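You operate a simulated robot arm through the tools that you are given. There is no shell and no other tool.

You are at the controls of a simulated robot arm. One attempt, no reset.

TASK
Change the pump board over from motor to lamp and light it.
Fine: The board on the blue stand. Green switch and red rotary switch off first; no plug is moved while the rotary switch is on. Blue plug to LAMP +, green plug to LAMP -. Both switches on again at the end. Where these are worked on the way, their far stop is far enough and under half their travel is too little: red rotary switch.

Only the result counts: the job must be done as asked and must still hold three seconds after the hand-in. Knocking over, shifting, dropping, spilling or breaking anything else fails it.

THE ROBOT
A 7-joint arm with a two-finger parallel gripper, fixed in place. Base frame: the origin is at the foot of the arm, x ahead of it, y to its left, z up. Lengths are in mm, angles in degrees, forces in N, time in s.
Its first joint turns from -132.0 to 132.0 degrees. Payload 3.91 kg.
Tool frame: the origin (TCP) lies between the finger pads and is the grasp point; the fingertips stand 30 mm ahead of it; z points along the fingers, y is the line along which they close. The gripper opens to 110 mm. The fingers are 20 mm wide and 10 mm thick; the gripper's body (48 by 112 mm) begins 55 mm behind the TCP.
Orientation is that of the tool frame in the base frame, as a unit quaternion [x, y, z, w]. With the fingers straight down and closing along the base's y, the tool's x points along the base's -x, its y along +y and its z along -z.

THE INTERFACE
- The arm moves only by the tool jog_arm. Its argument "increments" is text: rows parted by semicolons, each of 7 numbers parted by spaces: the turn, a rotation vector about the tool's x, y, z in units of 6 degrees (1.0 is 6 degrees), then the shift along the tool's x, y, z in units of 50 mm (1.0 is 50 mm), then the finger opening in mm, from 0 to 110. In form: ax ay az dx dy dz fingers; .... A call has 1 to 20 rows; each row shifts and turns the commanded pose from where the row before left it, along the tool's axes as they then stand. A call with a number of a shift or a turn outside -1 to 1 is refused whole. A row lasts 0.2 s, in which the tool goes at most 50 mm and 8.6 degrees; a call with a longer step from one row to the next is refused whole, and so is a gripper value outside its range. Where a pose cannot be reached the arm comes as near as it can. A force on the tool above 40 N (or 10 N above the force at the start of the call, whichever is more), or a blocked arm, ends the call early, and 0.2 s more pass. The fingers move at their own pace (about 108 mm/s each) and stop on an object; they squeeze with about 21 N. The grip force told is the motor's: it shows also when the fingers shut on nothing. Time passes only in rows, and 0.2 s behind the last, so rows that do not move let the fingers close. The reply holds the time, the measured pose of the TCP, the force on the tool along the base axes, the opening and the grip force, in the units named above and with some noise, with the torque about the TCP (base axes, N m) and any sound that the robot's microphone picked up.
- Cameras (640 x 400 px; columns grow to the right, rows downward): "scene" is fixed at [217.6, -649.7, 1487.9]; the picture's right is [0.90, -0.44, 0.00], its down [-0.10, -0.21, -0.97] and it looks along [0.42, 0.87, -0.23] (base axes); focal length 357 px, centre (320, 200). "wrist" rides on the gripper at [72, 17, -103] in the tool frame; the picture's right is [-0.23, 0.97, 0.00], its down [-0.76, -0.18, -0.62] and it looks along [-0.61, -0.14, 0.78] (tool axes); focal length 222 px, centre (320, 200).
- grab_frame(camera): a new picture of that camera. It takes no simulated time.
- point_at(camera, pixels): there is no depth. For up to 12 entries [column, row, z] of the newest picture of that camera ("zoom" is the newest enlarged one), the place [x, y] in the base frame at which the ray of that pixel passes the height z, good to about 2 mm. It takes no simulated time.
- inspect(camera, box): a new picture of the part [left, top, right, bottom] of that camera's present view, enlarged. It takes no simulated time.
- hand_in(): hands the job in; it is judged then, once.

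Open the gripper and draw the arm clear of the work before you hand the job in, unless the task says otherwise.

The tools are called after "Emit:" by a JSON object that holds its "method" and its "body". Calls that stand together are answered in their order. jog_arm: Moves the arm, as the interface text tells. Its arguments: {"type":"object","properties":{"increments":{"type":"string"}},"required":["increments"]} The other tools are called the same way: grab_frame (camera) takes a picture; point_at (camera, pixels) gives the place at which the rays of pixels pass given heights; inspect (camera, box) takes an enlarged picture of a part of a camera's view; hand_in () hands the job in.

At the start:

```text
clock: 0.0
position: [358.9, 542.0, 1273.0]
ee_rot: [0.0, 1.0, 0.0, 0.0]
force: [0.2, -0.2, 0.2]
ft_torque: [0.0, 0.03, 0.0]
opening: 109.9
gripper_force: 0.2
```

scene: 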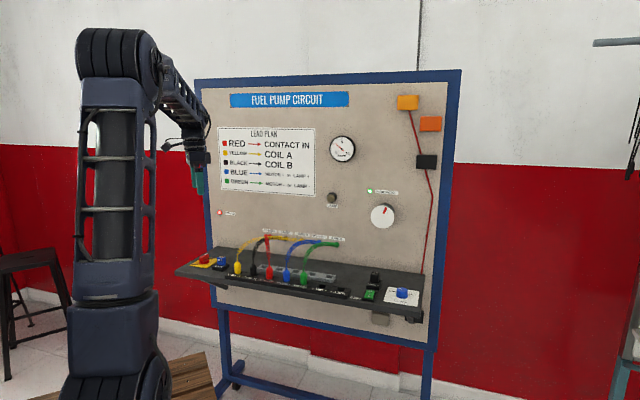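
wrist: 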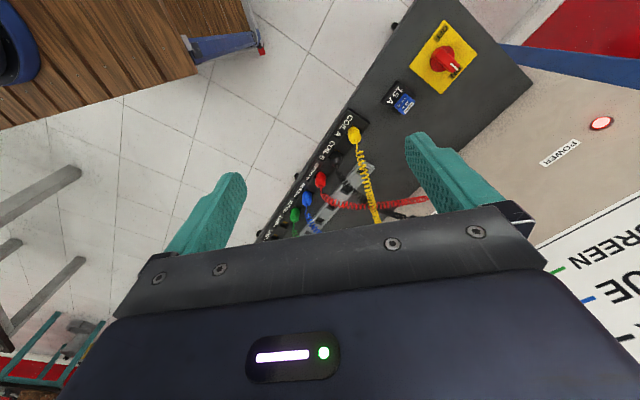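

The board with a sloped or flat shelf shows at about (180-430, 240-320) in the scene picture. I take enlarged pictures of the shelf to read the labels.

Emit:
{"method": "inspect", "body": {"camera": "scene", "box": [170, 225, 310, 312]}}

Emit:
{"method": "inspect", "body": {"camera": "scene", "box": [290, 225, 430, 330]}}

Emit:
{"method": "inspect", "body": {"camera": "scene", "box": [200, 80, 460, 240]}}

Emit:
{"method": "inspect", "body": {"camera": "wrist", "box": [250, 0, 550, 240]}}

```text
4.57 times, centred on (240, 268) of scene
```

zoom: 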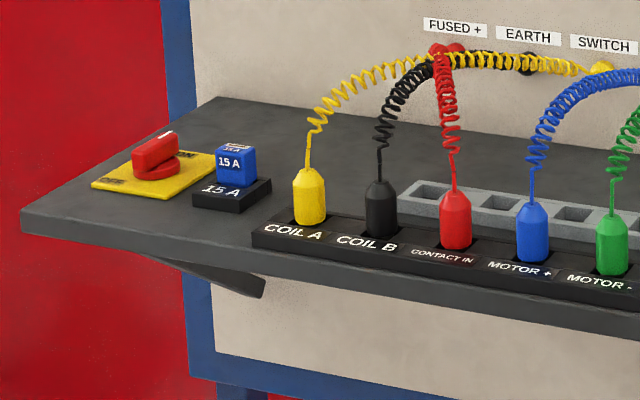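

```text
3.81 times, centred on (360, 278) of scene
```

zoom: 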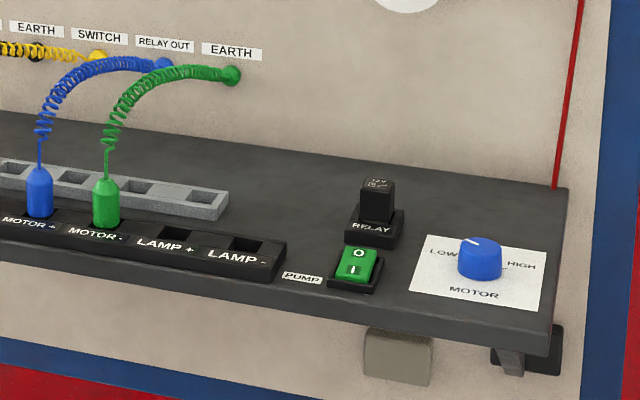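

```text
2.46 times, centred on (330, 160) of scene
```

zoom: 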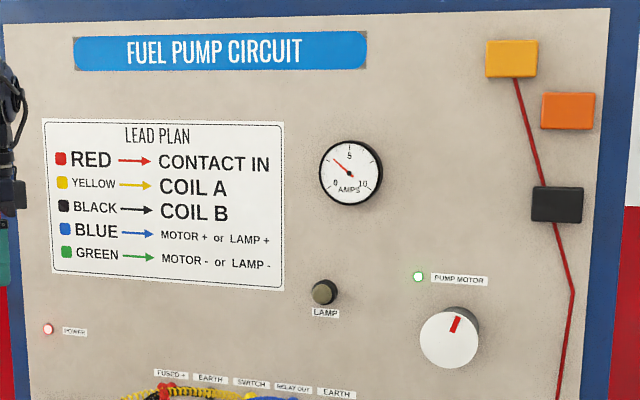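

```text
1.67 times, centred on (400, 120) of wrist
```

zoom: 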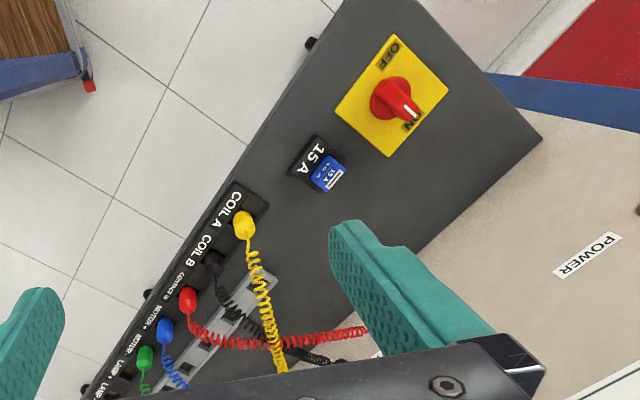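

The red rotary switch is at scene (204,258) and wrist (447,60); the yellow plug is at scene (238,268) and wrist (353,135). I triangulate the shelf height by comparing rays of both cameras.

Emit:
{"method": "grab_frame", "body": {"camera": "scene"}}

Emit:
{"method": "grab_frame", "body": {"camera": "wrist"}}

Emit:
{"method": "point_at", "body": {"camera": "scene", "pixels": [[204, 258, 800], [204, 258, 900], [204, 258, 1000], [204, 258, 1100], [222, 266, 800], [222, 266, 900], [222, 266, 1000], [222, 266, 1100]]}}

Emit:
{"method": "point_at", "body": {"camera": "wrist", "pixels": [[447, 60, 800], [447, 60, 900], [447, 60, 1000], [447, 60, 1100], [397, 95, 800], [397, 95, 900], [397, 95, 1000], [397, 95, 1100]]}}

```text
taken
```

scene: 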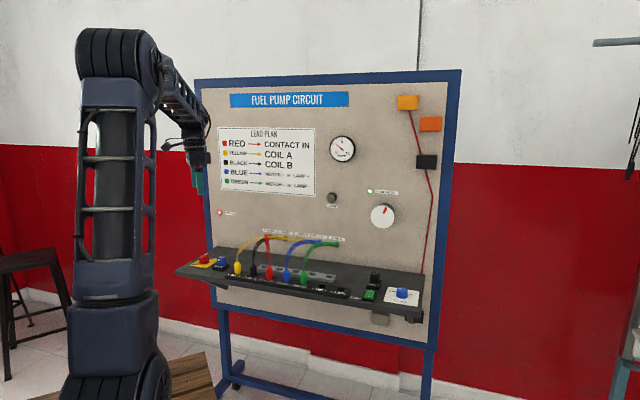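

```text
taken
```

wrist: 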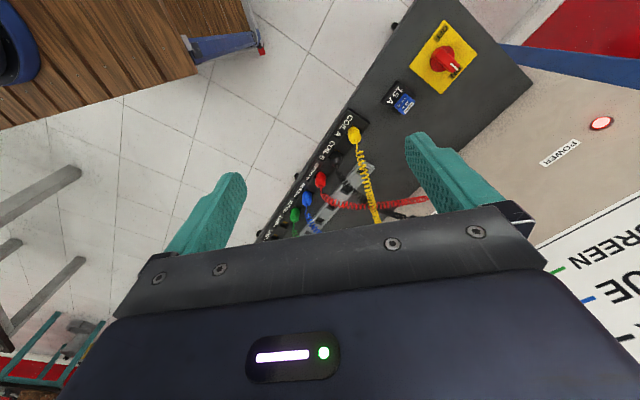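

```text
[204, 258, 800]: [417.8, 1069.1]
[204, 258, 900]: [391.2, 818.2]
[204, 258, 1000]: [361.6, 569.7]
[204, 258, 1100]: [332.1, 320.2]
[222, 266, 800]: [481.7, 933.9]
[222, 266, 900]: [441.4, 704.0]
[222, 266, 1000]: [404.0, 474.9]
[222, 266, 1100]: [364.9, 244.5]
```

```text
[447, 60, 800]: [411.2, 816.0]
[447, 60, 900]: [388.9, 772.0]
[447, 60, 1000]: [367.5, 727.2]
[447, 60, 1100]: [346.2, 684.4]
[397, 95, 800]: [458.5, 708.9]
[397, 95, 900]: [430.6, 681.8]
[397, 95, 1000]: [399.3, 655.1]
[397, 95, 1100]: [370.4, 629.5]
```

The rays meet near z≈920 for the red knob, at about (384, 760), so the shelf is at z≈900. I map shelf corners and parts at that height from the scene view.

Emit:
{"method": "point_at", "body": {"camera": "scene", "pixels": [[176, 270, 900], [420, 318, 900], [217, 247, 900], [423, 278, 900], [238, 270, 925], [254, 275, 925], [270, 277, 925], [287, 280, 925], [304, 283, 925], [324, 288, 905], [342, 291, 905], [369, 294, 915]]}}

Emit:
{"method": "point_at", "body": {"camera": "wrist", "pixels": [[533, 84, 900], [533, 84, 880], [353, 134, 940], [353, 134, 920], [320, 180, 940], [320, 180, 920], [307, 200, 940], [307, 200, 920], [295, 214, 940], [295, 214, 920]]}}

```text
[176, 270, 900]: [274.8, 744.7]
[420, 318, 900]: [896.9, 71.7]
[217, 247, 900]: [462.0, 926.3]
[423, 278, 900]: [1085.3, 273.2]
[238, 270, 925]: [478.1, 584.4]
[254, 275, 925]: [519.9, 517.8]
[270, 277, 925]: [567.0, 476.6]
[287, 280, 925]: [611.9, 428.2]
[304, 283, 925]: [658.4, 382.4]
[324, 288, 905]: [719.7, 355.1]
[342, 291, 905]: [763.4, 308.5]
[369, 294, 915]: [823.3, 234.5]
```

```text
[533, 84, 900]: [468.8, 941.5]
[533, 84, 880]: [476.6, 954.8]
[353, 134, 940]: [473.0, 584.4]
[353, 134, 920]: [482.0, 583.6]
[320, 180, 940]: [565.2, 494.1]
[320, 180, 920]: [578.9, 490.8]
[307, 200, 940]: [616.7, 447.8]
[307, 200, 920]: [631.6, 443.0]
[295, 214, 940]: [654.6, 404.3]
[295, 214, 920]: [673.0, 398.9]
```

The shelf runs along roughly (0.68,-0.73) at z≈900 and the plug row is parallel to it at about 65 mm spacing. I turn the tool about 43° so that its closing line runs along the row, and move towards a viewing pose near the red rotary switch at (384,760).

Emit:
{"method": "jog_arm", "body": {"increments": "0 0 -0.896 0 0 0 109; 0 0 -0.896 0 0 0 109; 0 0 -0.896 0 0 0 109; 0 0 -0.896 0 0 0 109; 0 0 -0.896 0 0 0 109; 0 0 -0.896 0 0 0 109; 0 0 -0.896 0 0 0 109; 0 0 -0.896 0 0 0 109; 0 0 0 -0.187 0.57 0.492 109; 0 0 0 -0.187 0.57 0.492 109; 0 0 0 -0.187 0.57 0.492 109; 0 0 0 -0.187 0.57 0.492 109; 0 0 0 -0.187 0.57 0.492 109; 0 0 0 0 0 0 109"}}

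Emit:
{"method": "grab_frame", "body": {"camera": "wrist"}}

```text
clock: 3.0
position: [296.1, 677.7, 1150.9]
ee_rot: [-0.368, 0.93, 0.0, 0.0]
force: [0.2, -0.5, -0.2]
ft_torque: [0.02, 0.0, -0.03]
opening: 109.0
gripper_force: 0.1
```

```text
taken
```

wrist: 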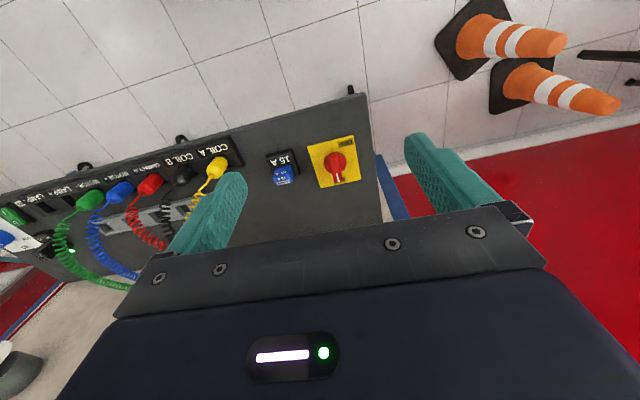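

The picture shows the shelf with the front edge at the top; the red knob is at (334,165), with "OFF" on the plate at (347,143). I enlarge the knob and the green switch areas.

Emit:
{"method": "inspect", "body": {"camera": "wrist", "box": [250, 120, 390, 220]}}

Emit:
{"method": "inspect", "body": {"camera": "wrist", "box": [0, 130, 250, 290]}}

```text
4.00 times, centred on (320, 170) of wrist
```

zoom: 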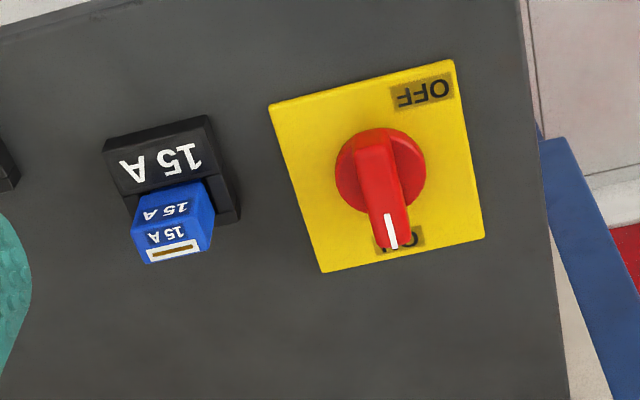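

```text
2.50 times, centred on (125, 210) of wrist
```

zoom: 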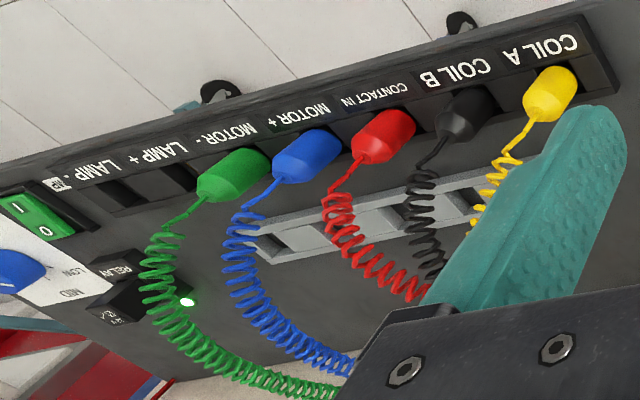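

The knob bar's white mark points at "ON" on the board side, and "OFF" is at the front-left corner of the plate seen from the robot. I measure knob centre, bar ends, plate corners and labels.

Emit:
{"method": "inspect", "body": {"camera": "wrist", "box": [250, 120, 390, 220]}}

Emit:
{"method": "point_at", "body": {"camera": "zoom", "pixels": [[270, 103, 902], [455, 60, 902], [485, 238, 902], [322, 272, 902], [425, 92, 902], [400, 238, 902], [380, 172, 910], [375, 145, 925], [391, 245, 925], [358, 145, 925], [397, 143, 925]]}}

Emit:
{"method": "inspect", "body": {"camera": "scene", "box": [185, 245, 235, 280]}}

```text
4.00 times, centred on (320, 170) of wrist
```

zoom: 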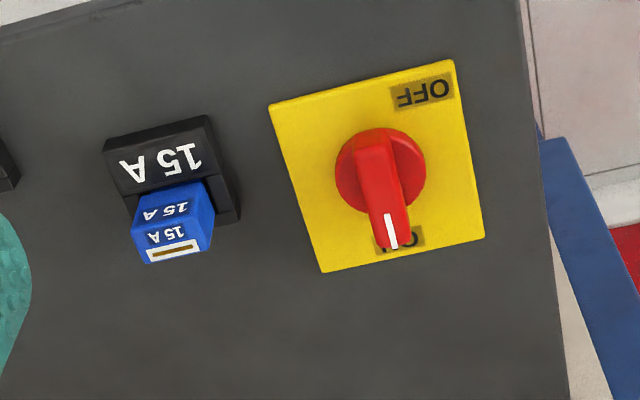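

```text
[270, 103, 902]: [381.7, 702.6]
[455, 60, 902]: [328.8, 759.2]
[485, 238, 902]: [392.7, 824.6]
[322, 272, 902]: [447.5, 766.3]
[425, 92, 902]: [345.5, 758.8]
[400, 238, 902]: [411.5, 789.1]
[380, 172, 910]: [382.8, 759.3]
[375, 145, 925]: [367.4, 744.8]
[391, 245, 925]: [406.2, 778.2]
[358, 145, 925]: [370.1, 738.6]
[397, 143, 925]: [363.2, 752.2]
```

```text
11.43 times, centred on (210, 262) of scene
```

zoom: 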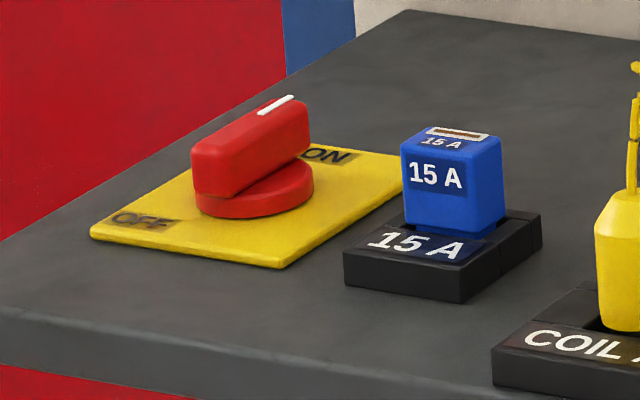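

The knob axis is near (384,760) and the bar lies along the inward direction; the plate is aligned at about -47°. I now travel along the shelf at safe height to look at the green switch near (823,234).

Emit:
{"method": "jog_arm", "body": {"increments": "0 0 0 0.052 -0.912 0 109; 0 0 0 0.052 -0.912 0 109; 0 0 0 0.052 -0.912 0 109; 0 0 0 0.052 -0.912 0 109; 0 0 0 0.052 -0.912 0 109; 0 0 0 0.052 -0.912 0 109; 0 0 0 0.052 -0.912 0 109; 0 0 0 0.052 -0.912 0 109; 0 0 0 0.052 -0.912 0 109; 0 0 0 0.052 -0.912 0 109; 0 0 0 0.052 -0.912 0 109; 0 0 0 0.052 -0.912 0 109; 0 0 0 0.052 -0.912 0 109; 0 0 0 0.052 -0.912 0 109; 0 0 0 0.052 -0.912 0 109; 0 0 0 0 0 0 0; 0 0 0 0 0 0 0; 0 0 0 0 0 0 0"}}

Emit:
{"method": "grab_frame", "body": {"camera": "wrist"}}

Emit:
{"method": "inspect", "body": {"camera": "scene", "box": [340, 260, 430, 325]}}

```text
clock: 6.8
position: [734.5, 153.1, 1149.9]
ee_rot: [-0.368, 0.93, 0.0, 0.001]
force: [0.3, -0.1, -0.4]
ft_torque: [-0.01, -0.01, -0.05]
opening: 0.0
gripper_force: 21.1
```

```text
taken
```

wrist: 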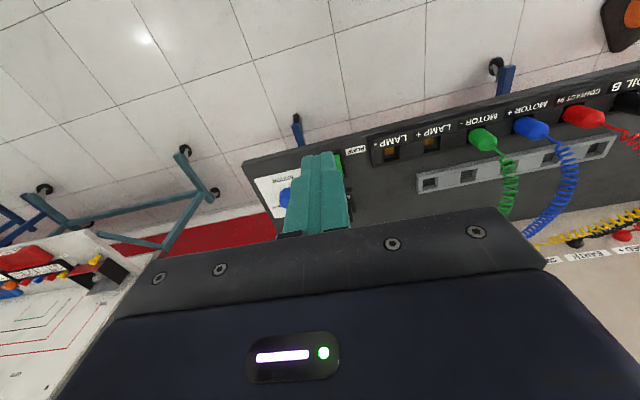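

```text
6.15 times, centred on (385, 292) of scene
```

zoom: 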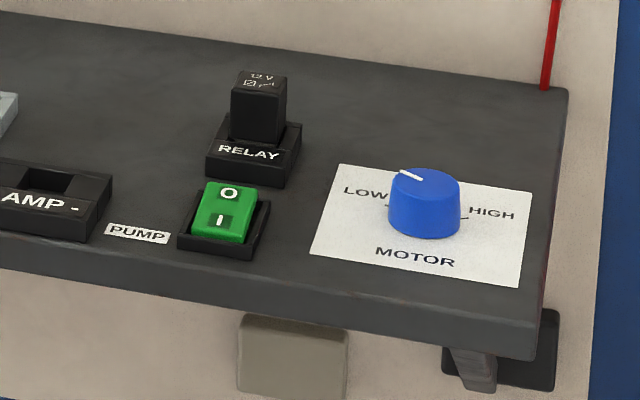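

The closed fingers hide the green switch at (338,165). I open them again to look at it and measure the lamp sockets and switch.

Emit:
{"method": "jog_arm", "body": {"increments": "0 0 0 0 0 0 109; 0 0 0 0 0 0 109; 0 0 0 0 0 0 109"}}

Emit:
{"method": "inspect", "body": {"camera": "wrist", "box": [240, 110, 480, 230]}}

Emit:
{"method": "inspect", "body": {"camera": "wrist", "box": [250, 130, 370, 220]}}

```text
clock: 7.6
position: [736.0, 153.8, 1150.3]
ee_rot: [-0.368, 0.93, 0.0, 0.0]
force: [0.0, 1.2, 0.9]
ft_torque: [-0.04, -0.01, 0.02]
opening: 109.0
gripper_force: 0.0
```

```text
2.67 times, centred on (360, 170) of wrist
```

zoom: 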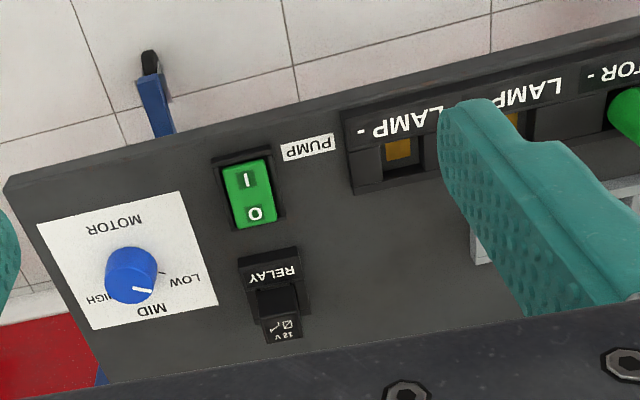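

```text
4.44 times, centred on (310, 175) of wrist
```

zoom: 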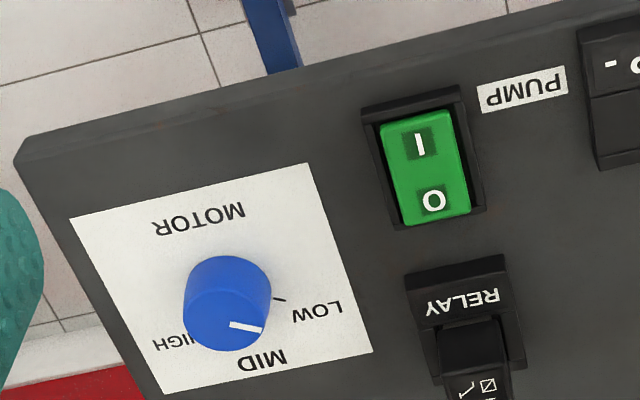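

The "O" end of the green rocker, toward the board, sticks up over its frame, so it stands at I; pressing "O" turns it off. I measure its position from both cameras.

Emit:
{"method": "point_at", "body": {"camera": "zoom", "pixels": [[362, 105, 910], [462, 88, 910], [484, 217, 910], [390, 228, 910], [420, 120, 912], [438, 212, 925], [415, 145, 915], [434, 202, 925], [434, 202, 915], [459, 358, 925], [470, 325, 900]]}}

Emit:
{"method": "inspect", "body": {"camera": "scene", "box": [340, 260, 430, 325]}}

Emit:
{"method": "point_at", "body": {"camera": "zoom", "pixels": [[178, 240, 910], [252, 250, 910], [271, 202, 910], [228, 192, 925], [228, 192, 915], [220, 220, 915]]}}

```text
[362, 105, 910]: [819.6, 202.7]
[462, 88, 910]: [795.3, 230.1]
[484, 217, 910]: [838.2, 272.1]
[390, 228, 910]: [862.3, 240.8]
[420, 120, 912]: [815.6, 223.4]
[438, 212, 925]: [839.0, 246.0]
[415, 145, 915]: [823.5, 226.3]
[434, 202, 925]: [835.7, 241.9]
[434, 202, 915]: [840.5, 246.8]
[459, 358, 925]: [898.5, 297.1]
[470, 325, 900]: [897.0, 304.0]
```

```text
6.15 times, centred on (385, 292) of scene
```

zoom: 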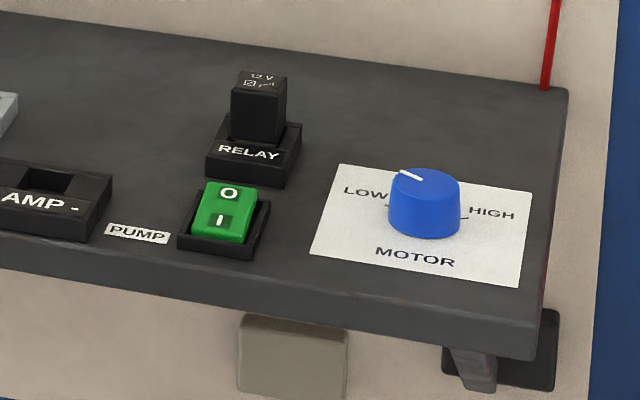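

```text
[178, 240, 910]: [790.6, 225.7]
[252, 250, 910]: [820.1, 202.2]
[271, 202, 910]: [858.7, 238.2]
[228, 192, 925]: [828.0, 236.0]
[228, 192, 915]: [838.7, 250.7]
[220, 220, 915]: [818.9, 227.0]
```

Frame top is at z≈910, rocker centre ≈(827,234), the raised "O" end ≈(838,246) at z≈916. I close the fingers, move over the "O" half and go down to tips at z≈935.

Emit:
{"method": "jog_arm", "body": {"increments": "0 0 0 -0.68 -0.015 0 0; 0 0 0 -0.68 -0.015 0 0; 0 0 0 -0.68 -0.015 0 0; 0 0 0 -0.67 -0.015 0 0; 0 0 0 0 0 0.925 0; 0 0 0 0 0 0.925 0; 0 0 0 0 0 0.925 0; 0 0 0 0 0 0.925 0; 0 0 0 0 0 0 0; 0 0 0 0 0 0 0"}}

Emit:
{"method": "grab_frame", "body": {"camera": "wrist"}}

Emit:
{"method": "inspect", "body": {"camera": "scene", "box": [340, 245, 430, 325]}}

```text
clock: 9.8
position: [835.8, 242.2, 963.7]
ee_rot: [-0.367, 0.93, 0.0, 0.0]
force: [0.2, -0.6, -0.3]
ft_torque: [0.0, -0.01, -0.02]
opening: 0.0
gripper_force: 20.9
```

```text
taken
```

wrist: 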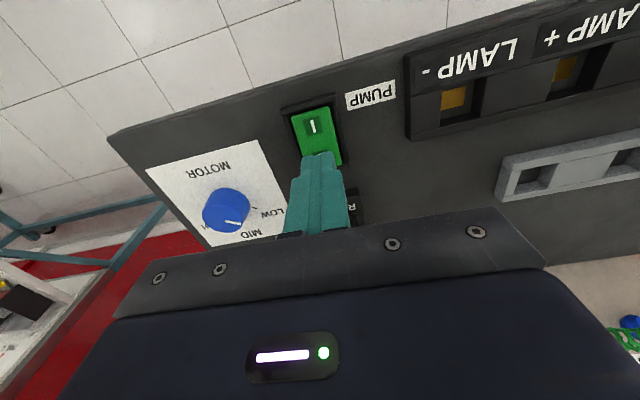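

```text
5.00 times, centred on (385, 285) of scene
```

zoom: 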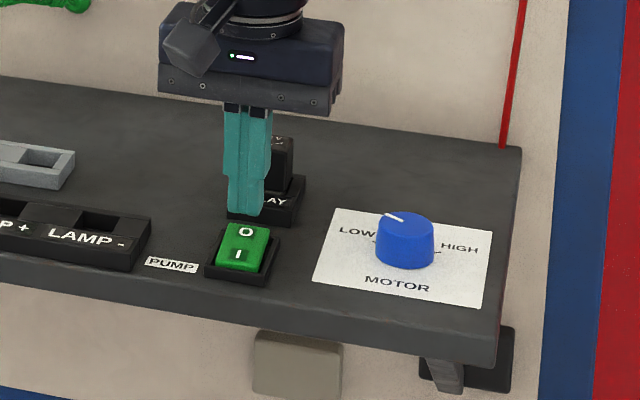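

The tip stands above the "O" half, about 15 mm clear. I go down 10 mm and then in 3 mm steps, watching force and sound.

Emit:
{"method": "jog_arm", "body": {"increments": "0 0 0 0 0 0.2 0; 0 0 0 0 0 0.06 0; 0 0 0 0 0 0.06 0; 0 0 0 0 0 0 0"}}

Emit:
{"method": "jog_arm", "body": {"increments": "0 0 0 0 0 0.06 0; 0 0 0 0 0 0 0"}}

```text
clock: 10.8
position: [835.1, 241.9, 948.5]
ee_rot: [-0.368, 0.93, 0.0, 0.0]
force: [0.6, 0.2, 0.1]
ft_torque: [0.0, -0.01, 0.0]
opening: 0.0
gripper_force: 21.4
```

```text
clock: 11.4
position: [834.3, 242.8, 946.6]
ee_rot: [-0.367, 0.93, 0.0, 0.001]
force: [-0.3, 0.4, 0.3]
ft_torque: [0.02, 0.0, 0.0]
opening: 0.0
gripper_force: 21.5
```

No contact yet with the tip at about z=916. I go on down in 2 mm steps.

Emit:
{"method": "jog_arm", "body": {"increments": "0 0 0 0 0 0.05 0; 0 0 0 0 0 0 0"}}

Emit:
{"method": "jog_arm", "body": {"increments": "0 0 0 0 0 0.05 0; 0 0 0 0 0 0 0"}}

Emit:
{"method": "jog_arm", "body": {"increments": "0 0 0 0 0 0.05 0; 0 0 0 0 0 0 0"}}

Emit:
{"method": "inspect", "body": {"camera": "scene", "box": [340, 245, 430, 325]}}

```text
clock: 12.0
position: [834.4, 243.2, 944.6]
ee_rot: [-0.368, 0.93, 0.001, -0.001]
force: [-0.3, -0.2, -0.1]
ft_torque: [0.0, 0.0, -0.02]
opening: 0.1
gripper_force: 20.9
```

```text
clock: 12.6
position: [834.8, 244.3, 943.5]
ee_rot: [-0.367, 0.93, 0.0, 0.002]
force: [-2.2, 1.6, 32.7]
ft_torque: [-0.04, 0.18, -0.22]
opening: 0.0
gripper_force: 21.0
```

```text
clock: 12.9
position: [835.8, 241.9, 944.9]
ee_rot: [-0.367, 0.93, -0.001, 0.003]
force: [-8.7, -3.7, 10.0]
ft_torque: [-0.1, 0.36, 0.07]
opening: 0.0
gripper_force: 21.2
stopped in row 1: the force on the tool passed its limit at 47 N (the readings are from after the stop); the commanded pose is now the measured one
```

```text
5.00 times, centred on (385, 285) of scene
```

zoom: 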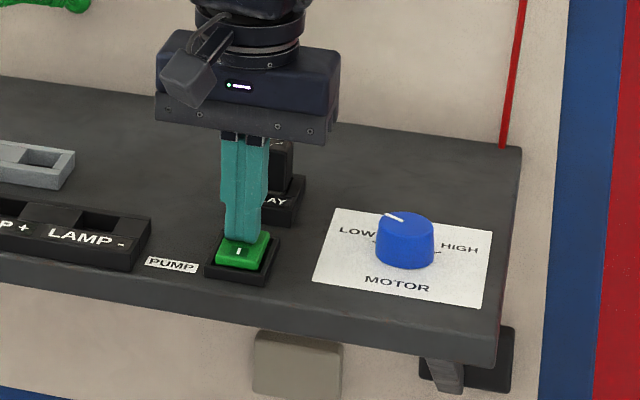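

The force passed 47 N at tip z≈914; I back off 25 mm and look at whether the rocker has gone over and whether the PUMP MOTOR lamp still glows.

Emit:
{"method": "jog_arm", "body": {"increments": "0 0 0 0 0 -0.5 0; 0 0 0 0 0 0 0"}}

Emit:
{"method": "inspect", "body": {"camera": "scene", "box": [345, 270, 405, 310]}}

Emit:
{"method": "inspect", "body": {"camera": "scene", "box": [300, 120, 420, 240]}}

Emit:
{"method": "grab_frame", "body": {"camera": "wrist"}}

```text
clock: 13.5
position: [834.7, 244.5, 966.4]
ee_rot: [-0.368, 0.93, 0.0, 0.002]
force: [-0.3, 0.1, -0.2]
ft_torque: [0.05, 0.01, 0.03]
opening: 0.2
gripper_force: 21.4
```

```text
10.00 times, centred on (375, 290) of scene
```

zoom: 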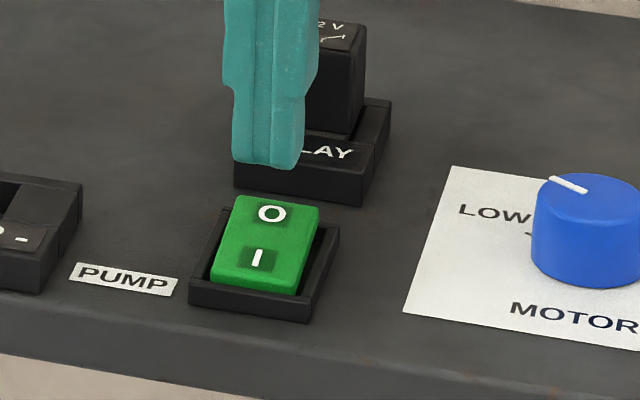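

```text
3.33 times, centred on (360, 180) of scene
```

zoom: 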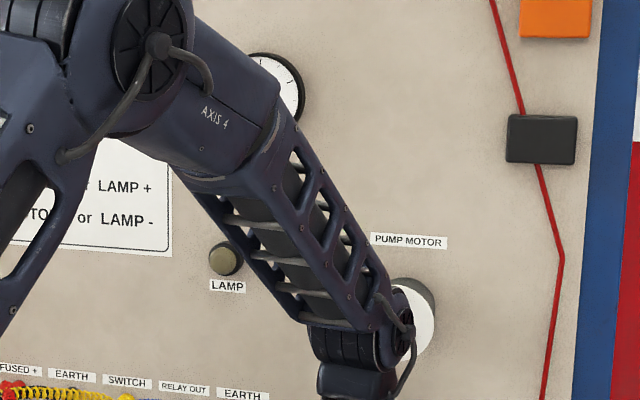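

```text
taken
```

wrist: 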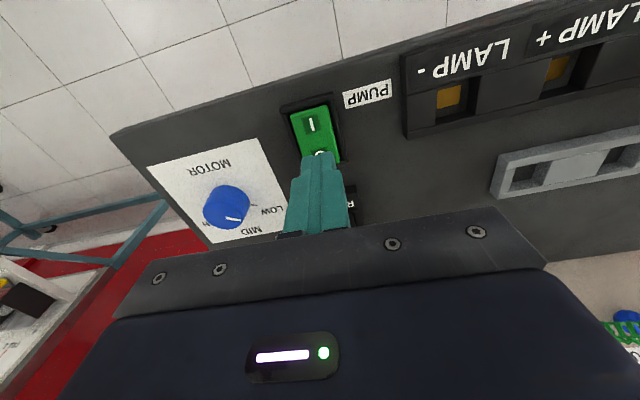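

The rocker has not gone over: the "O" end at zoom (270,205) still stands up. I measure the rocker's edges again to press nearer its end.

Emit:
{"method": "inspect", "body": {"camera": "scene", "box": [345, 270, 405, 310]}}

Emit:
{"method": "point_at", "body": {"camera": "zoom", "pixels": [[188, 283, 910], [306, 302, 910], [340, 230, 910], [188, 305, 900], [310, 323, 900], [235, 195, 918], [320, 206, 918], [210, 273, 910], [298, 288, 910], [270, 213, 916], [257, 257, 912]]}}

Emit:
{"method": "inspect", "body": {"camera": "wrist", "box": [270, 80, 370, 180]}}

Emit:
{"method": "point_at", "body": {"camera": "wrist", "pixels": [[280, 104, 910], [329, 92, 910], [345, 163, 910], [312, 125, 912], [328, 108, 912], [341, 158, 916], [292, 117, 912]]}}

```text
10.00 times, centred on (375, 290) of scene
```

zoom: 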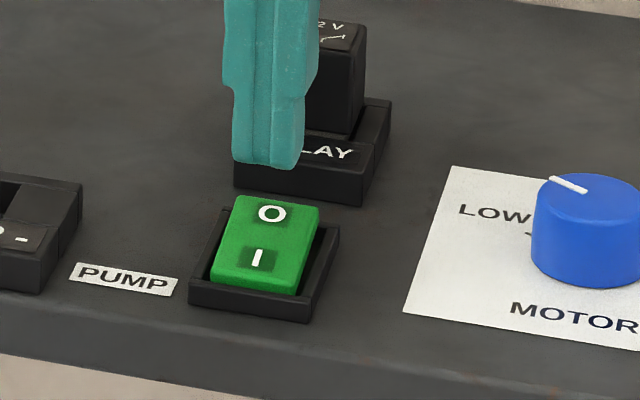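

```text
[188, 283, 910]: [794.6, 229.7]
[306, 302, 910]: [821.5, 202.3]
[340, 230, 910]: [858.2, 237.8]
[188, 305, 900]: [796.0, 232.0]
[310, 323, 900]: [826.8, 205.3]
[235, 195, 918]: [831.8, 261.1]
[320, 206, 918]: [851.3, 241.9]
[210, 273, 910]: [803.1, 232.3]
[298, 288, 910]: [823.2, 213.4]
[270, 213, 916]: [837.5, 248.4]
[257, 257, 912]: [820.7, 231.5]
```

```text
4.00 times, centred on (320, 130) of wrist
```

zoom: 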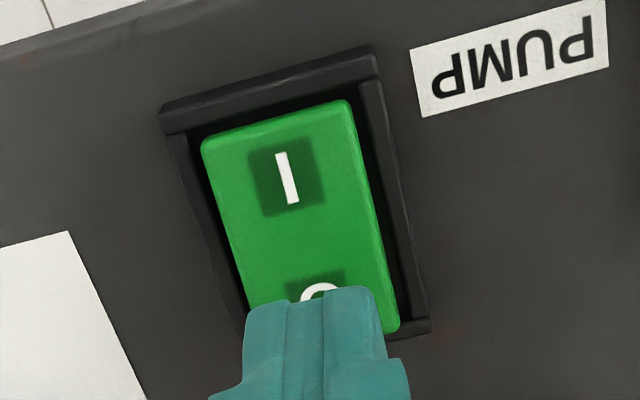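

```text
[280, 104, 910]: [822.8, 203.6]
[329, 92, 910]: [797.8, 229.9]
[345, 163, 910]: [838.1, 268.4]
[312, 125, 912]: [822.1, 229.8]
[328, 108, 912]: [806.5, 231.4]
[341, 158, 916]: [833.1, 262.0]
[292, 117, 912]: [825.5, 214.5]
```

The contact came at about tip z=914 with its centre on the pivot side, so the flat tip was resting on the rocker's middle. I shift 10.5 mm toward the board (tip over the outer "O" end) and press again slowly.

Emit:
{"method": "jog_arm", "body": {"increments": "0 0 0 -0.21 0 0 0; 0 0 0 0 0 0.2 0; 0 0 0 0 0 0.16 0; 0 0 0 0 0 0 0"}}

Emit:
{"method": "jog_arm", "body": {"increments": "0 0 0 0 0 0.06 0; 0 0 0 0 0 0 0"}}

Emit:
{"method": "jog_arm", "body": {"increments": "0 0 0 0 0 0.04 0; 0 0 0 0 0 0 0"}}

```text
clock: 14.5
position: [843.1, 250.6, 949.1]
ee_rot: [-0.367, 0.93, 0.0, 0.001]
force: [0.1, -0.1, 0.4]
ft_torque: [0.0, 0.0, 0.0]
opening: 0.0
gripper_force: 20.9
```

```text
clock: 15.1
position: [842.3, 250.3, 947.0]
ee_rot: [-0.367, 0.93, 0.0, 0.002]
force: [1.5, -0.1, 1.9]
ft_torque: [0.07, -0.05, -0.01]
opening: 0.0
gripper_force: 21.0
```

```text
clock: 15.7
position: [841.6, 249.6, 945.4]
ee_rot: [-0.367, 0.93, 0.001, 0.002]
force: [0.6, 0.5, 1.0]
ft_torque: [0.02, -0.03, 0.01]
opening: 0.0
gripper_force: 21.5
```

A light force of 1-2 N shows contact with the rocker at tip z≈916. I press on in 2 mm steps.

Emit:
{"method": "jog_arm", "body": {"increments": "0 0 0 0 0 0.04 0; 0 0 0 0 0 0 0"}}

Emit:
{"method": "jog_arm", "body": {"increments": "0 0 0 0 0 0.03 0; 0 0 0 0 0 0 0"}}

Emit:
{"method": "inspect", "body": {"camera": "scene", "box": [345, 270, 405, 310]}}

```text
clock: 16.3
position: [842.7, 250.3, 941.9]
ee_rot: [-0.367, 0.93, -0.001, 0.002]
force: [-0.7, -0.6, 2.5]
ft_torque: [0.01, 0.06, -0.02]
opening: 0.2
gripper_force: 21.0
```

```text
clock: 16.9
position: [842.5, 249.5, 943.6]
ee_rot: [-0.368, 0.93, 0.0, 0.004]
force: [-4.2, -2.3, 27.4]
ft_torque: [-0.26, 0.29, 0.02]
opening: 0.0
gripper_force: 21.2
```

```text
10.00 times, centred on (375, 290) of scene
```

zoom: 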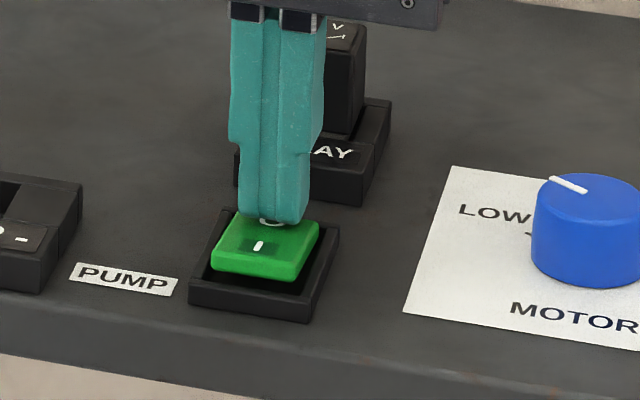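

The rocker's "I" end is now raised and the force reached 27 N at the stop. I retract and check that it stays at O.

Emit:
{"method": "jog_arm", "body": {"increments": "0 0 0 0 0 -0.5 0; 0 0 0 0 0 -0.9 0; 0 0 0 0.3 0 -0.9 0; 0 0 0 0.9 0 -0.9 0; 0 0 0 0.9 0 -0.1 0; 0 0 0 0.9 0 0 0; 0 0 0 0 0 0 0"}}

Emit:
{"method": "inspect", "body": {"camera": "scene", "box": [345, 270, 405, 310]}}

Emit:
{"method": "grab_frame", "body": {"camera": "scene"}}

Emit:
{"method": "grab_frame", "body": {"camera": "wrist"}}

```text
refused: row 4 steps farther than a row can; nothing moved
```

```text
10.00 times, centred on (375, 290) of scene
```

zoom: 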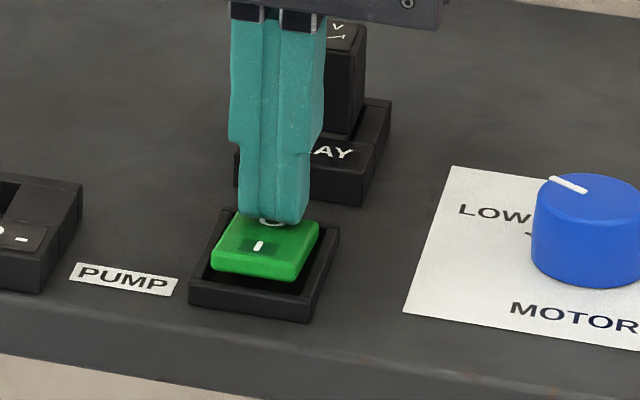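

```text
taken
```

scene: 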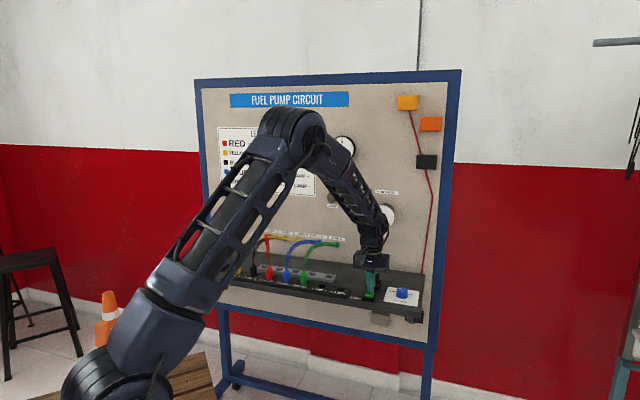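

```text
taken
```

wrist: 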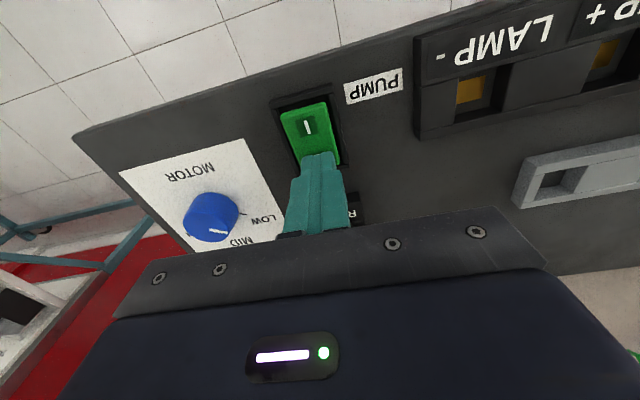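

One row was too long, so nothing moved. I retract with shorter steps, first straight up, then toward the robot.

Emit:
{"method": "jog_arm", "body": {"increments": "0 0 0 0 0 -0.4 0; 0 0 0 0 0 -0.9 0; 0 0 0 0 0 -0.9 0; 0 0 0 0 0 -0.9 0; 0 0 0 0 0 -0.9 0; 0 0 0 0.9 0 0 0; 0 0 0 0.9 0 0 0; 0 0 0 0.9 0 0 0; 0 0 0 0 0 0 60; 0 0 0 0 0 0 60"}}

Emit:
{"method": "inspect", "body": {"camera": "scene", "box": [345, 270, 405, 310]}}

Emit:
{"method": "grab_frame", "body": {"camera": "wrist"}}

Emit:
{"method": "grab_frame", "body": {"camera": "scene"}}

```text
clock: 19.1
position: [741.2, 156.5, 1140.5]
ee_rot: [-0.367, 0.93, 0.002, 0.001]
force: [0.6, -0.3, 0.3]
ft_torque: [0.0, 0.02, -0.02]
opening: 60.2
gripper_force: 0.0
```

```text
10.00 times, centred on (375, 290) of scene
```

zoom: 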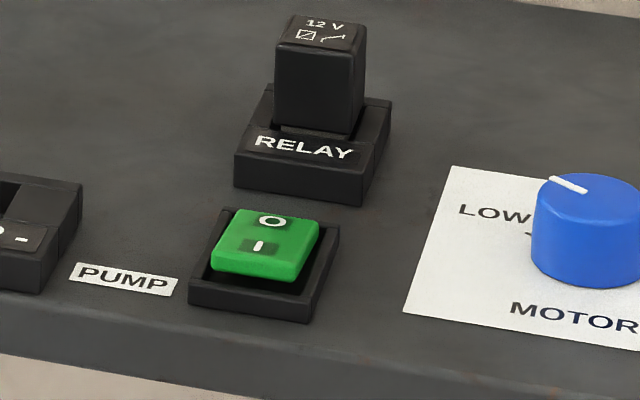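

```text
taken
```

wrist: 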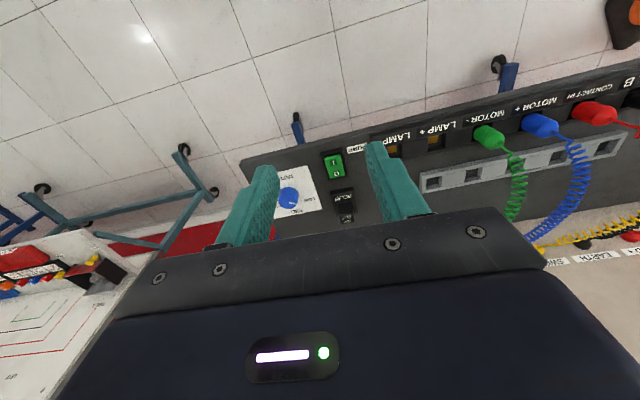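

```text
taken
```

scene: 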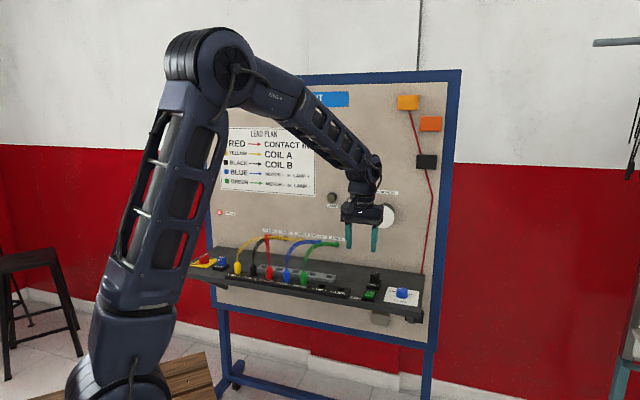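

The rocker now stands at O and stays. Next I go back along the shelf to the red rotary switch and lower to a closer viewing height.

Emit:
{"method": "jog_arm", "body": {"increments": "0 0 0 -0.057 0.913 0 60; 0 0 0 -0.057 0.913 0 60; 0 0 0 -0.057 0.913 0 60; 0 0 0 -0.057 0.913 0 60; 0 0 0 -0.057 0.913 0 60; 0 0 0 -0.057 0.913 0 60; 0 0 0 -0.057 0.913 0 60; 0 0 0 -0.057 0.913 0 60; 0 0 0 -0.057 0.913 0 60; 0 0 0 -0.057 0.913 0 60; 0 0 0 -0.057 0.913 0 60; 0 0 0 -0.057 0.913 0 60; 0 0 0 -0.057 0.913 0 60; 0 0 0 -0.057 0.913 0 60; 0 0 0 -0.057 0.913 0 60; 0 0 0 0 0 0.9 60; 0 0 0 0 0 0.9 60; 0 0 0 0 0 0 60"}}

Emit:
{"method": "grab_frame", "body": {"camera": "wrist"}}

Emit:
{"method": "inspect", "body": {"camera": "wrist", "box": [260, 90, 400, 190]}}

```text
clock: 22.9
position: [309.1, 687.4, 1046.7]
ee_rot: [-0.367, 0.93, 0.001, 0.002]
force: [-0.4, -0.4, 0.7]
ft_torque: [-0.02, 0.01, -0.02]
opening: 60.1
gripper_force: 0.1
```

```text
taken
```

wrist: 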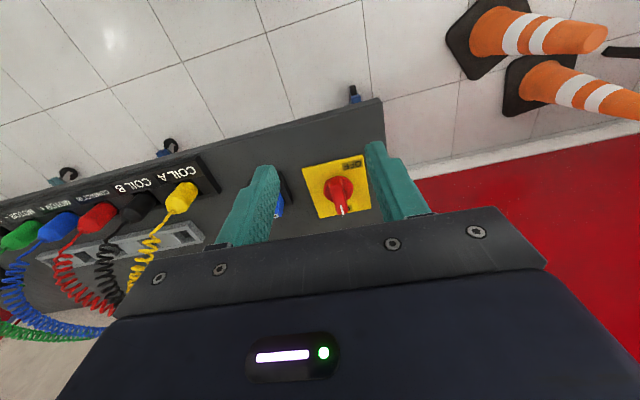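

```text
4.00 times, centred on (330, 140) of wrist
```

zoom: 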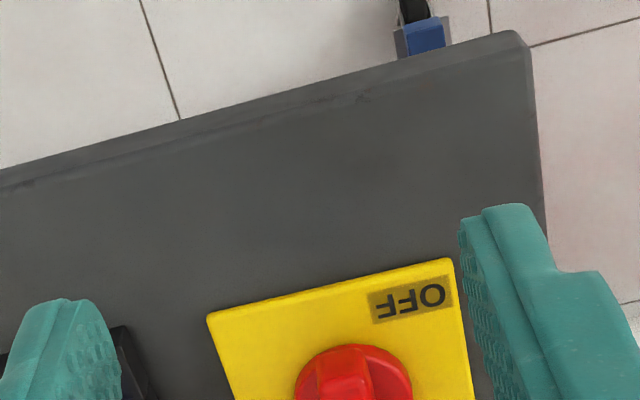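

The knob is at wrist (341,190). I enlarge exactly that part and measure it.

Emit:
{"method": "inspect", "body": {"camera": "wrist", "box": [285, 145, 395, 225]}}

```text
5.00 times, centred on (340, 185) of wrist
```

zoom: 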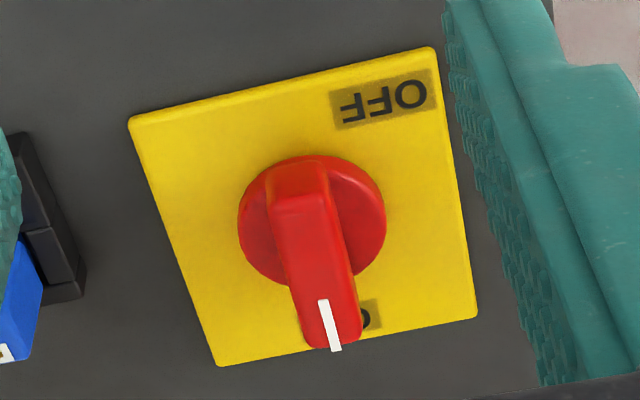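

I compute the knob's key points at several heights from this enlarged picture.

Emit:
{"method": "point_at", "body": {"camera": "zoom", "pixels": [[130, 120, 903], [432, 48, 903], [477, 315, 903], [215, 365, 903], [312, 222, 912], [303, 200, 930], [333, 348, 930], [303, 200, 925], [333, 348, 925], [365, 320, 903], [383, 100, 903]]}}

Emit:
{"method": "inspect", "body": {"camera": "scene", "box": [185, 245, 235, 280]}}

```text
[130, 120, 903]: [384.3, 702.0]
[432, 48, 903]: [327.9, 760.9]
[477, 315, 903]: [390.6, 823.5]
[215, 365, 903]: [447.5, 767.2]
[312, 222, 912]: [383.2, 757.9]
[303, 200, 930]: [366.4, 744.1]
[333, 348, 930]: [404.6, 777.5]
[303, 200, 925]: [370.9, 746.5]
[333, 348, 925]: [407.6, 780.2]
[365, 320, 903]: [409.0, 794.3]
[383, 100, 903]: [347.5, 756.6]
```

```text
11.43 times, centred on (210, 262) of scene
```

zoom: 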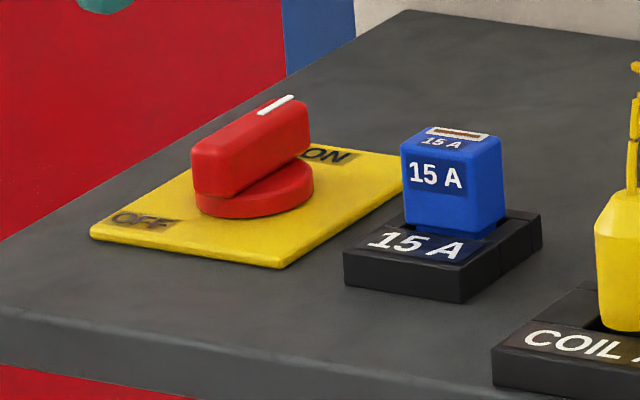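

I check the bar's height from the scene enlargement: back end with mark at (300,106), front end at (213,150).

Emit:
{"method": "point_at", "body": {"camera": "zoom", "pixels": [[300, 106, 927], [213, 150, 927], [300, 106, 922], [213, 150, 922], [255, 192, 908], [91, 235, 903], [270, 268, 903], [403, 165, 903], [325, 155, 903], [142, 220, 903]]}}

```text
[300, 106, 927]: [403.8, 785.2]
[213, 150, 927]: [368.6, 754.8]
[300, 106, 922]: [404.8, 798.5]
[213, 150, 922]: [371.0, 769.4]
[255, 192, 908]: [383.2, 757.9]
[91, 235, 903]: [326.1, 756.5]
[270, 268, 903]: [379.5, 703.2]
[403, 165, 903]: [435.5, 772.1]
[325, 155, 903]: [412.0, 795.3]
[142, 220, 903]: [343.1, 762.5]
```

The bar's top is near z=930, centre ≈(385.5,761), pointing along the inward direction; ON→OFF is about 140° counter-clockwise seen from above. Before gripping I test in free air whether the wrist can turn that far (tool z negative).

Emit:
{"method": "jog_arm", "body": {"increments": "0 0 -1 0 0 0 60; 0 0 -1 0 0 0 60; 0 0 -1 0 0 0 60; 0 0 -1 0 0 0 60; 0 0 -1 0 0 0 60; 0 0 -1 0 0 0 60; 0 0 -1 0 0 0 60; 0 0 -1 0 0 0 60; 0 0 -1 0 0 0 60; 0 0 -1 0 0 0 60; 0 0 -1 0 0 0 60; 0 0 -1 0 0 0 60; 0 0 -1 0 0 0 60; 0 0 -1 0 0 0 60; 0 0 -1 0 0 0 60; 0 0 0 0 0 0 60"}}

```text
clock: 26.3
position: [307.8, 686.6, 1049.9]
ee_rot: [0.918, -0.397, 0.0, -0.001]
force: [0.2, -0.4, 0.2]
ft_torque: [0.0, 0.02, -0.03]
opening: 60.0
gripper_force: 0.1
```

90° was reached exactly. I test another 54°.

Emit:
{"method": "jog_arm", "body": {"increments": "0 0 -1 0 0 0 60; 0 0 -1 0 0 0 60; 0 0 -1 0 0 0 60; 0 0 -1 0 0 0 60; 0 0 -1 0 0 0 60; 0 0 -1 0 0 0 60; 0 0 -1 0 0 0 60; 0 0 -1 0 0 0 60; 0 0 -1 0 0 0 60; 0 0 0 0 0 0 60"}}

```text
clock: 28.5
position: [307.9, 688.0, 1050.0]
ee_rot: [0.998, 0.063, 0.002, -0.001]
force: [-0.2, -0.7, -0.1]
ft_torque: [-0.02, 0.01, -0.03]
opening: 60.1
gripper_force: 0.1
```

The full 144° was reached, so the turn is possible. I turn back to the start yaw.

Emit:
{"method": "jog_arm", "body": {"increments": "0 0 1 0 0 0 60; 0 0 1 0 0 0 60; 0 0 1 0 0 0 60; 0 0 1 0 0 0 60; 0 0 1 0 0 0 60; 0 0 1 0 0 0 60; 0 0 1 0 0 0 60; 0 0 1 0 0 0 60; 0 0 1 0 0 0 60; 0 0 1 0 0 0 60; 0 0 1 0 0 0 60; 0 0 1 0 0 0 60; 0 0 1 0 0 0 60; 0 0 1 0 0 0 60; 0 0 1 0 0 0 60; 0 0 1 0 0 0 60; 0 0 1 0 0 0 60; 0 0 1 0 0 0 60; 0 0 1 0 0 0 60; 0 0 1 0 0 0 60"}}

Emit:
{"method": "jog_arm", "body": {"increments": "0 0 1 0 0 0 60; 0 0 1 0 0 0 60; 0 0 1 0 0 0 60; 0 0 1 0 0 0 60; 0 0 0 0 0 0 60; 0 0 0 -0.715 0.006 0 60; 0 0 0 -0.715 0.006 0 60; 0 0 0 -0.715 0.006 0 60; 0 0 0 0 0 0.7 60; 0 0 0 0 0 0.7 60; 0 0 0 0 0 0 60"}}

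Emit:
{"method": "grab_frame", "body": {"camera": "wrist"}}

Emit:
{"method": "inspect", "body": {"camera": "scene", "box": [175, 230, 245, 285]}}

```text
clock: 32.7
position: [308.9, 688.2, 1049.7]
ee_rot: [-0.551, 0.834, -0.001, 0.002]
force: [-0.1, -0.1, 0.1]
ft_torque: [0.0, 0.03, -0.03]
opening: 60.1
gripper_force: 0.0
```

```text
clock: 35.1
position: [385.0, 763.3, 979.9]
ee_rot: [-0.367, 0.93, 0.0, 0.002]
force: [-0.3, 0.6, -0.4]
ft_torque: [-0.01, 0.02, 0.03]
opening: 59.9
gripper_force: 0.0
```

```text
taken
```

wrist: 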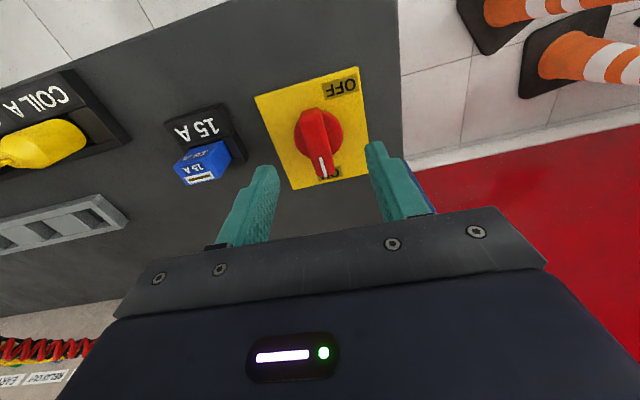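

```text
7.27 times, centred on (210, 258) of scene
```

zoom: 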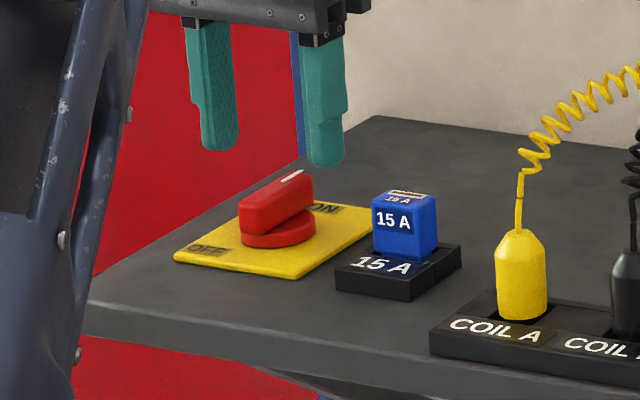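

The tool is above the knob with the fingers on both sides. I check the bar's position from this closer view: bar top front (316,125), back end (325,176), plate corners.

Emit:
{"method": "inspect", "body": {"camera": "wrist", "box": [250, 60, 390, 200]}}

Emit:
{"method": "point_at", "body": {"camera": "wrist", "pixels": [[254, 98, 903], [356, 66, 903], [369, 172, 903], [288, 189, 903], [319, 132, 912]]}}

```text
2.86 times, centred on (320, 130) of wrist
```

zoom: 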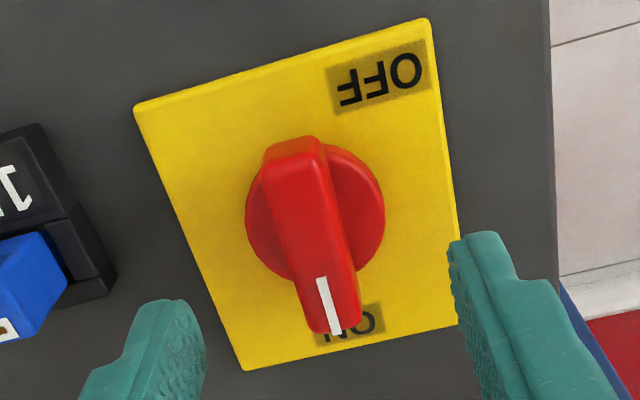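

```text
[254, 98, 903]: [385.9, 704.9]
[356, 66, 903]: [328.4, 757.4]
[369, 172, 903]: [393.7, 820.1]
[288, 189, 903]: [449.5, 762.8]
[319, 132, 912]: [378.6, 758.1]
```

Emit:
{"method": "point_at", "body": {"camera": "zoom", "pixels": [[293, 165, 930], [334, 325, 930], [267, 168, 930], [322, 155, 930], [308, 332, 930], [360, 318, 930], [245, 212, 910], [384, 212, 910]]}}

```text
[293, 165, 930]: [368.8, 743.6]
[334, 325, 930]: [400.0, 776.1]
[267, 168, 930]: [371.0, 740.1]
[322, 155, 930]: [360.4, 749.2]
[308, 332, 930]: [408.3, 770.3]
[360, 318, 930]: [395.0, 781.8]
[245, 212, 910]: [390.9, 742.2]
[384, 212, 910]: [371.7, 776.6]
```

The knob axis is at about (384.5,760.5) and the bar is about 15 mm wide. I make a small correction and lower to TCP z≈948 (tips just above the disc), then check before closing.

Emit:
{"method": "jog_arm", "body": {"increments": "0 0 0 0.04 -0.03 0.3 50; 0 0 0 0 0 0.2 50; 0 0 0 0 0 0.1 50; 0 0 0 0 0 0.04 50; 0 0 0 0 0 0 50"}}

Emit:
{"method": "inspect", "body": {"camera": "scene", "box": [185, 235, 235, 285]}}

Emit:
{"method": "grab_frame", "body": {"camera": "wrist"}}

```text
clock: 36.3
position: [387.0, 758.9, 949.3]
ee_rot: [-0.367, 0.93, 0.0, 0.002]
force: [0.8, -0.3, -0.4]
ft_torque: [0.0, 0.0, -0.01]
opening: 50.2
gripper_force: 0.0
```

```text
8.00 times, centred on (210, 260) of scene
```

zoom: 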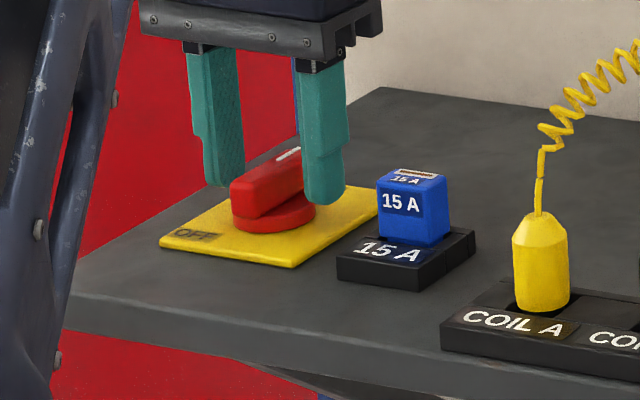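

```text
taken
```

wrist: 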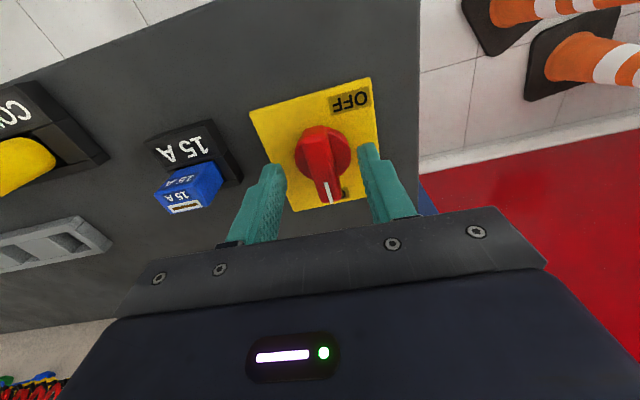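

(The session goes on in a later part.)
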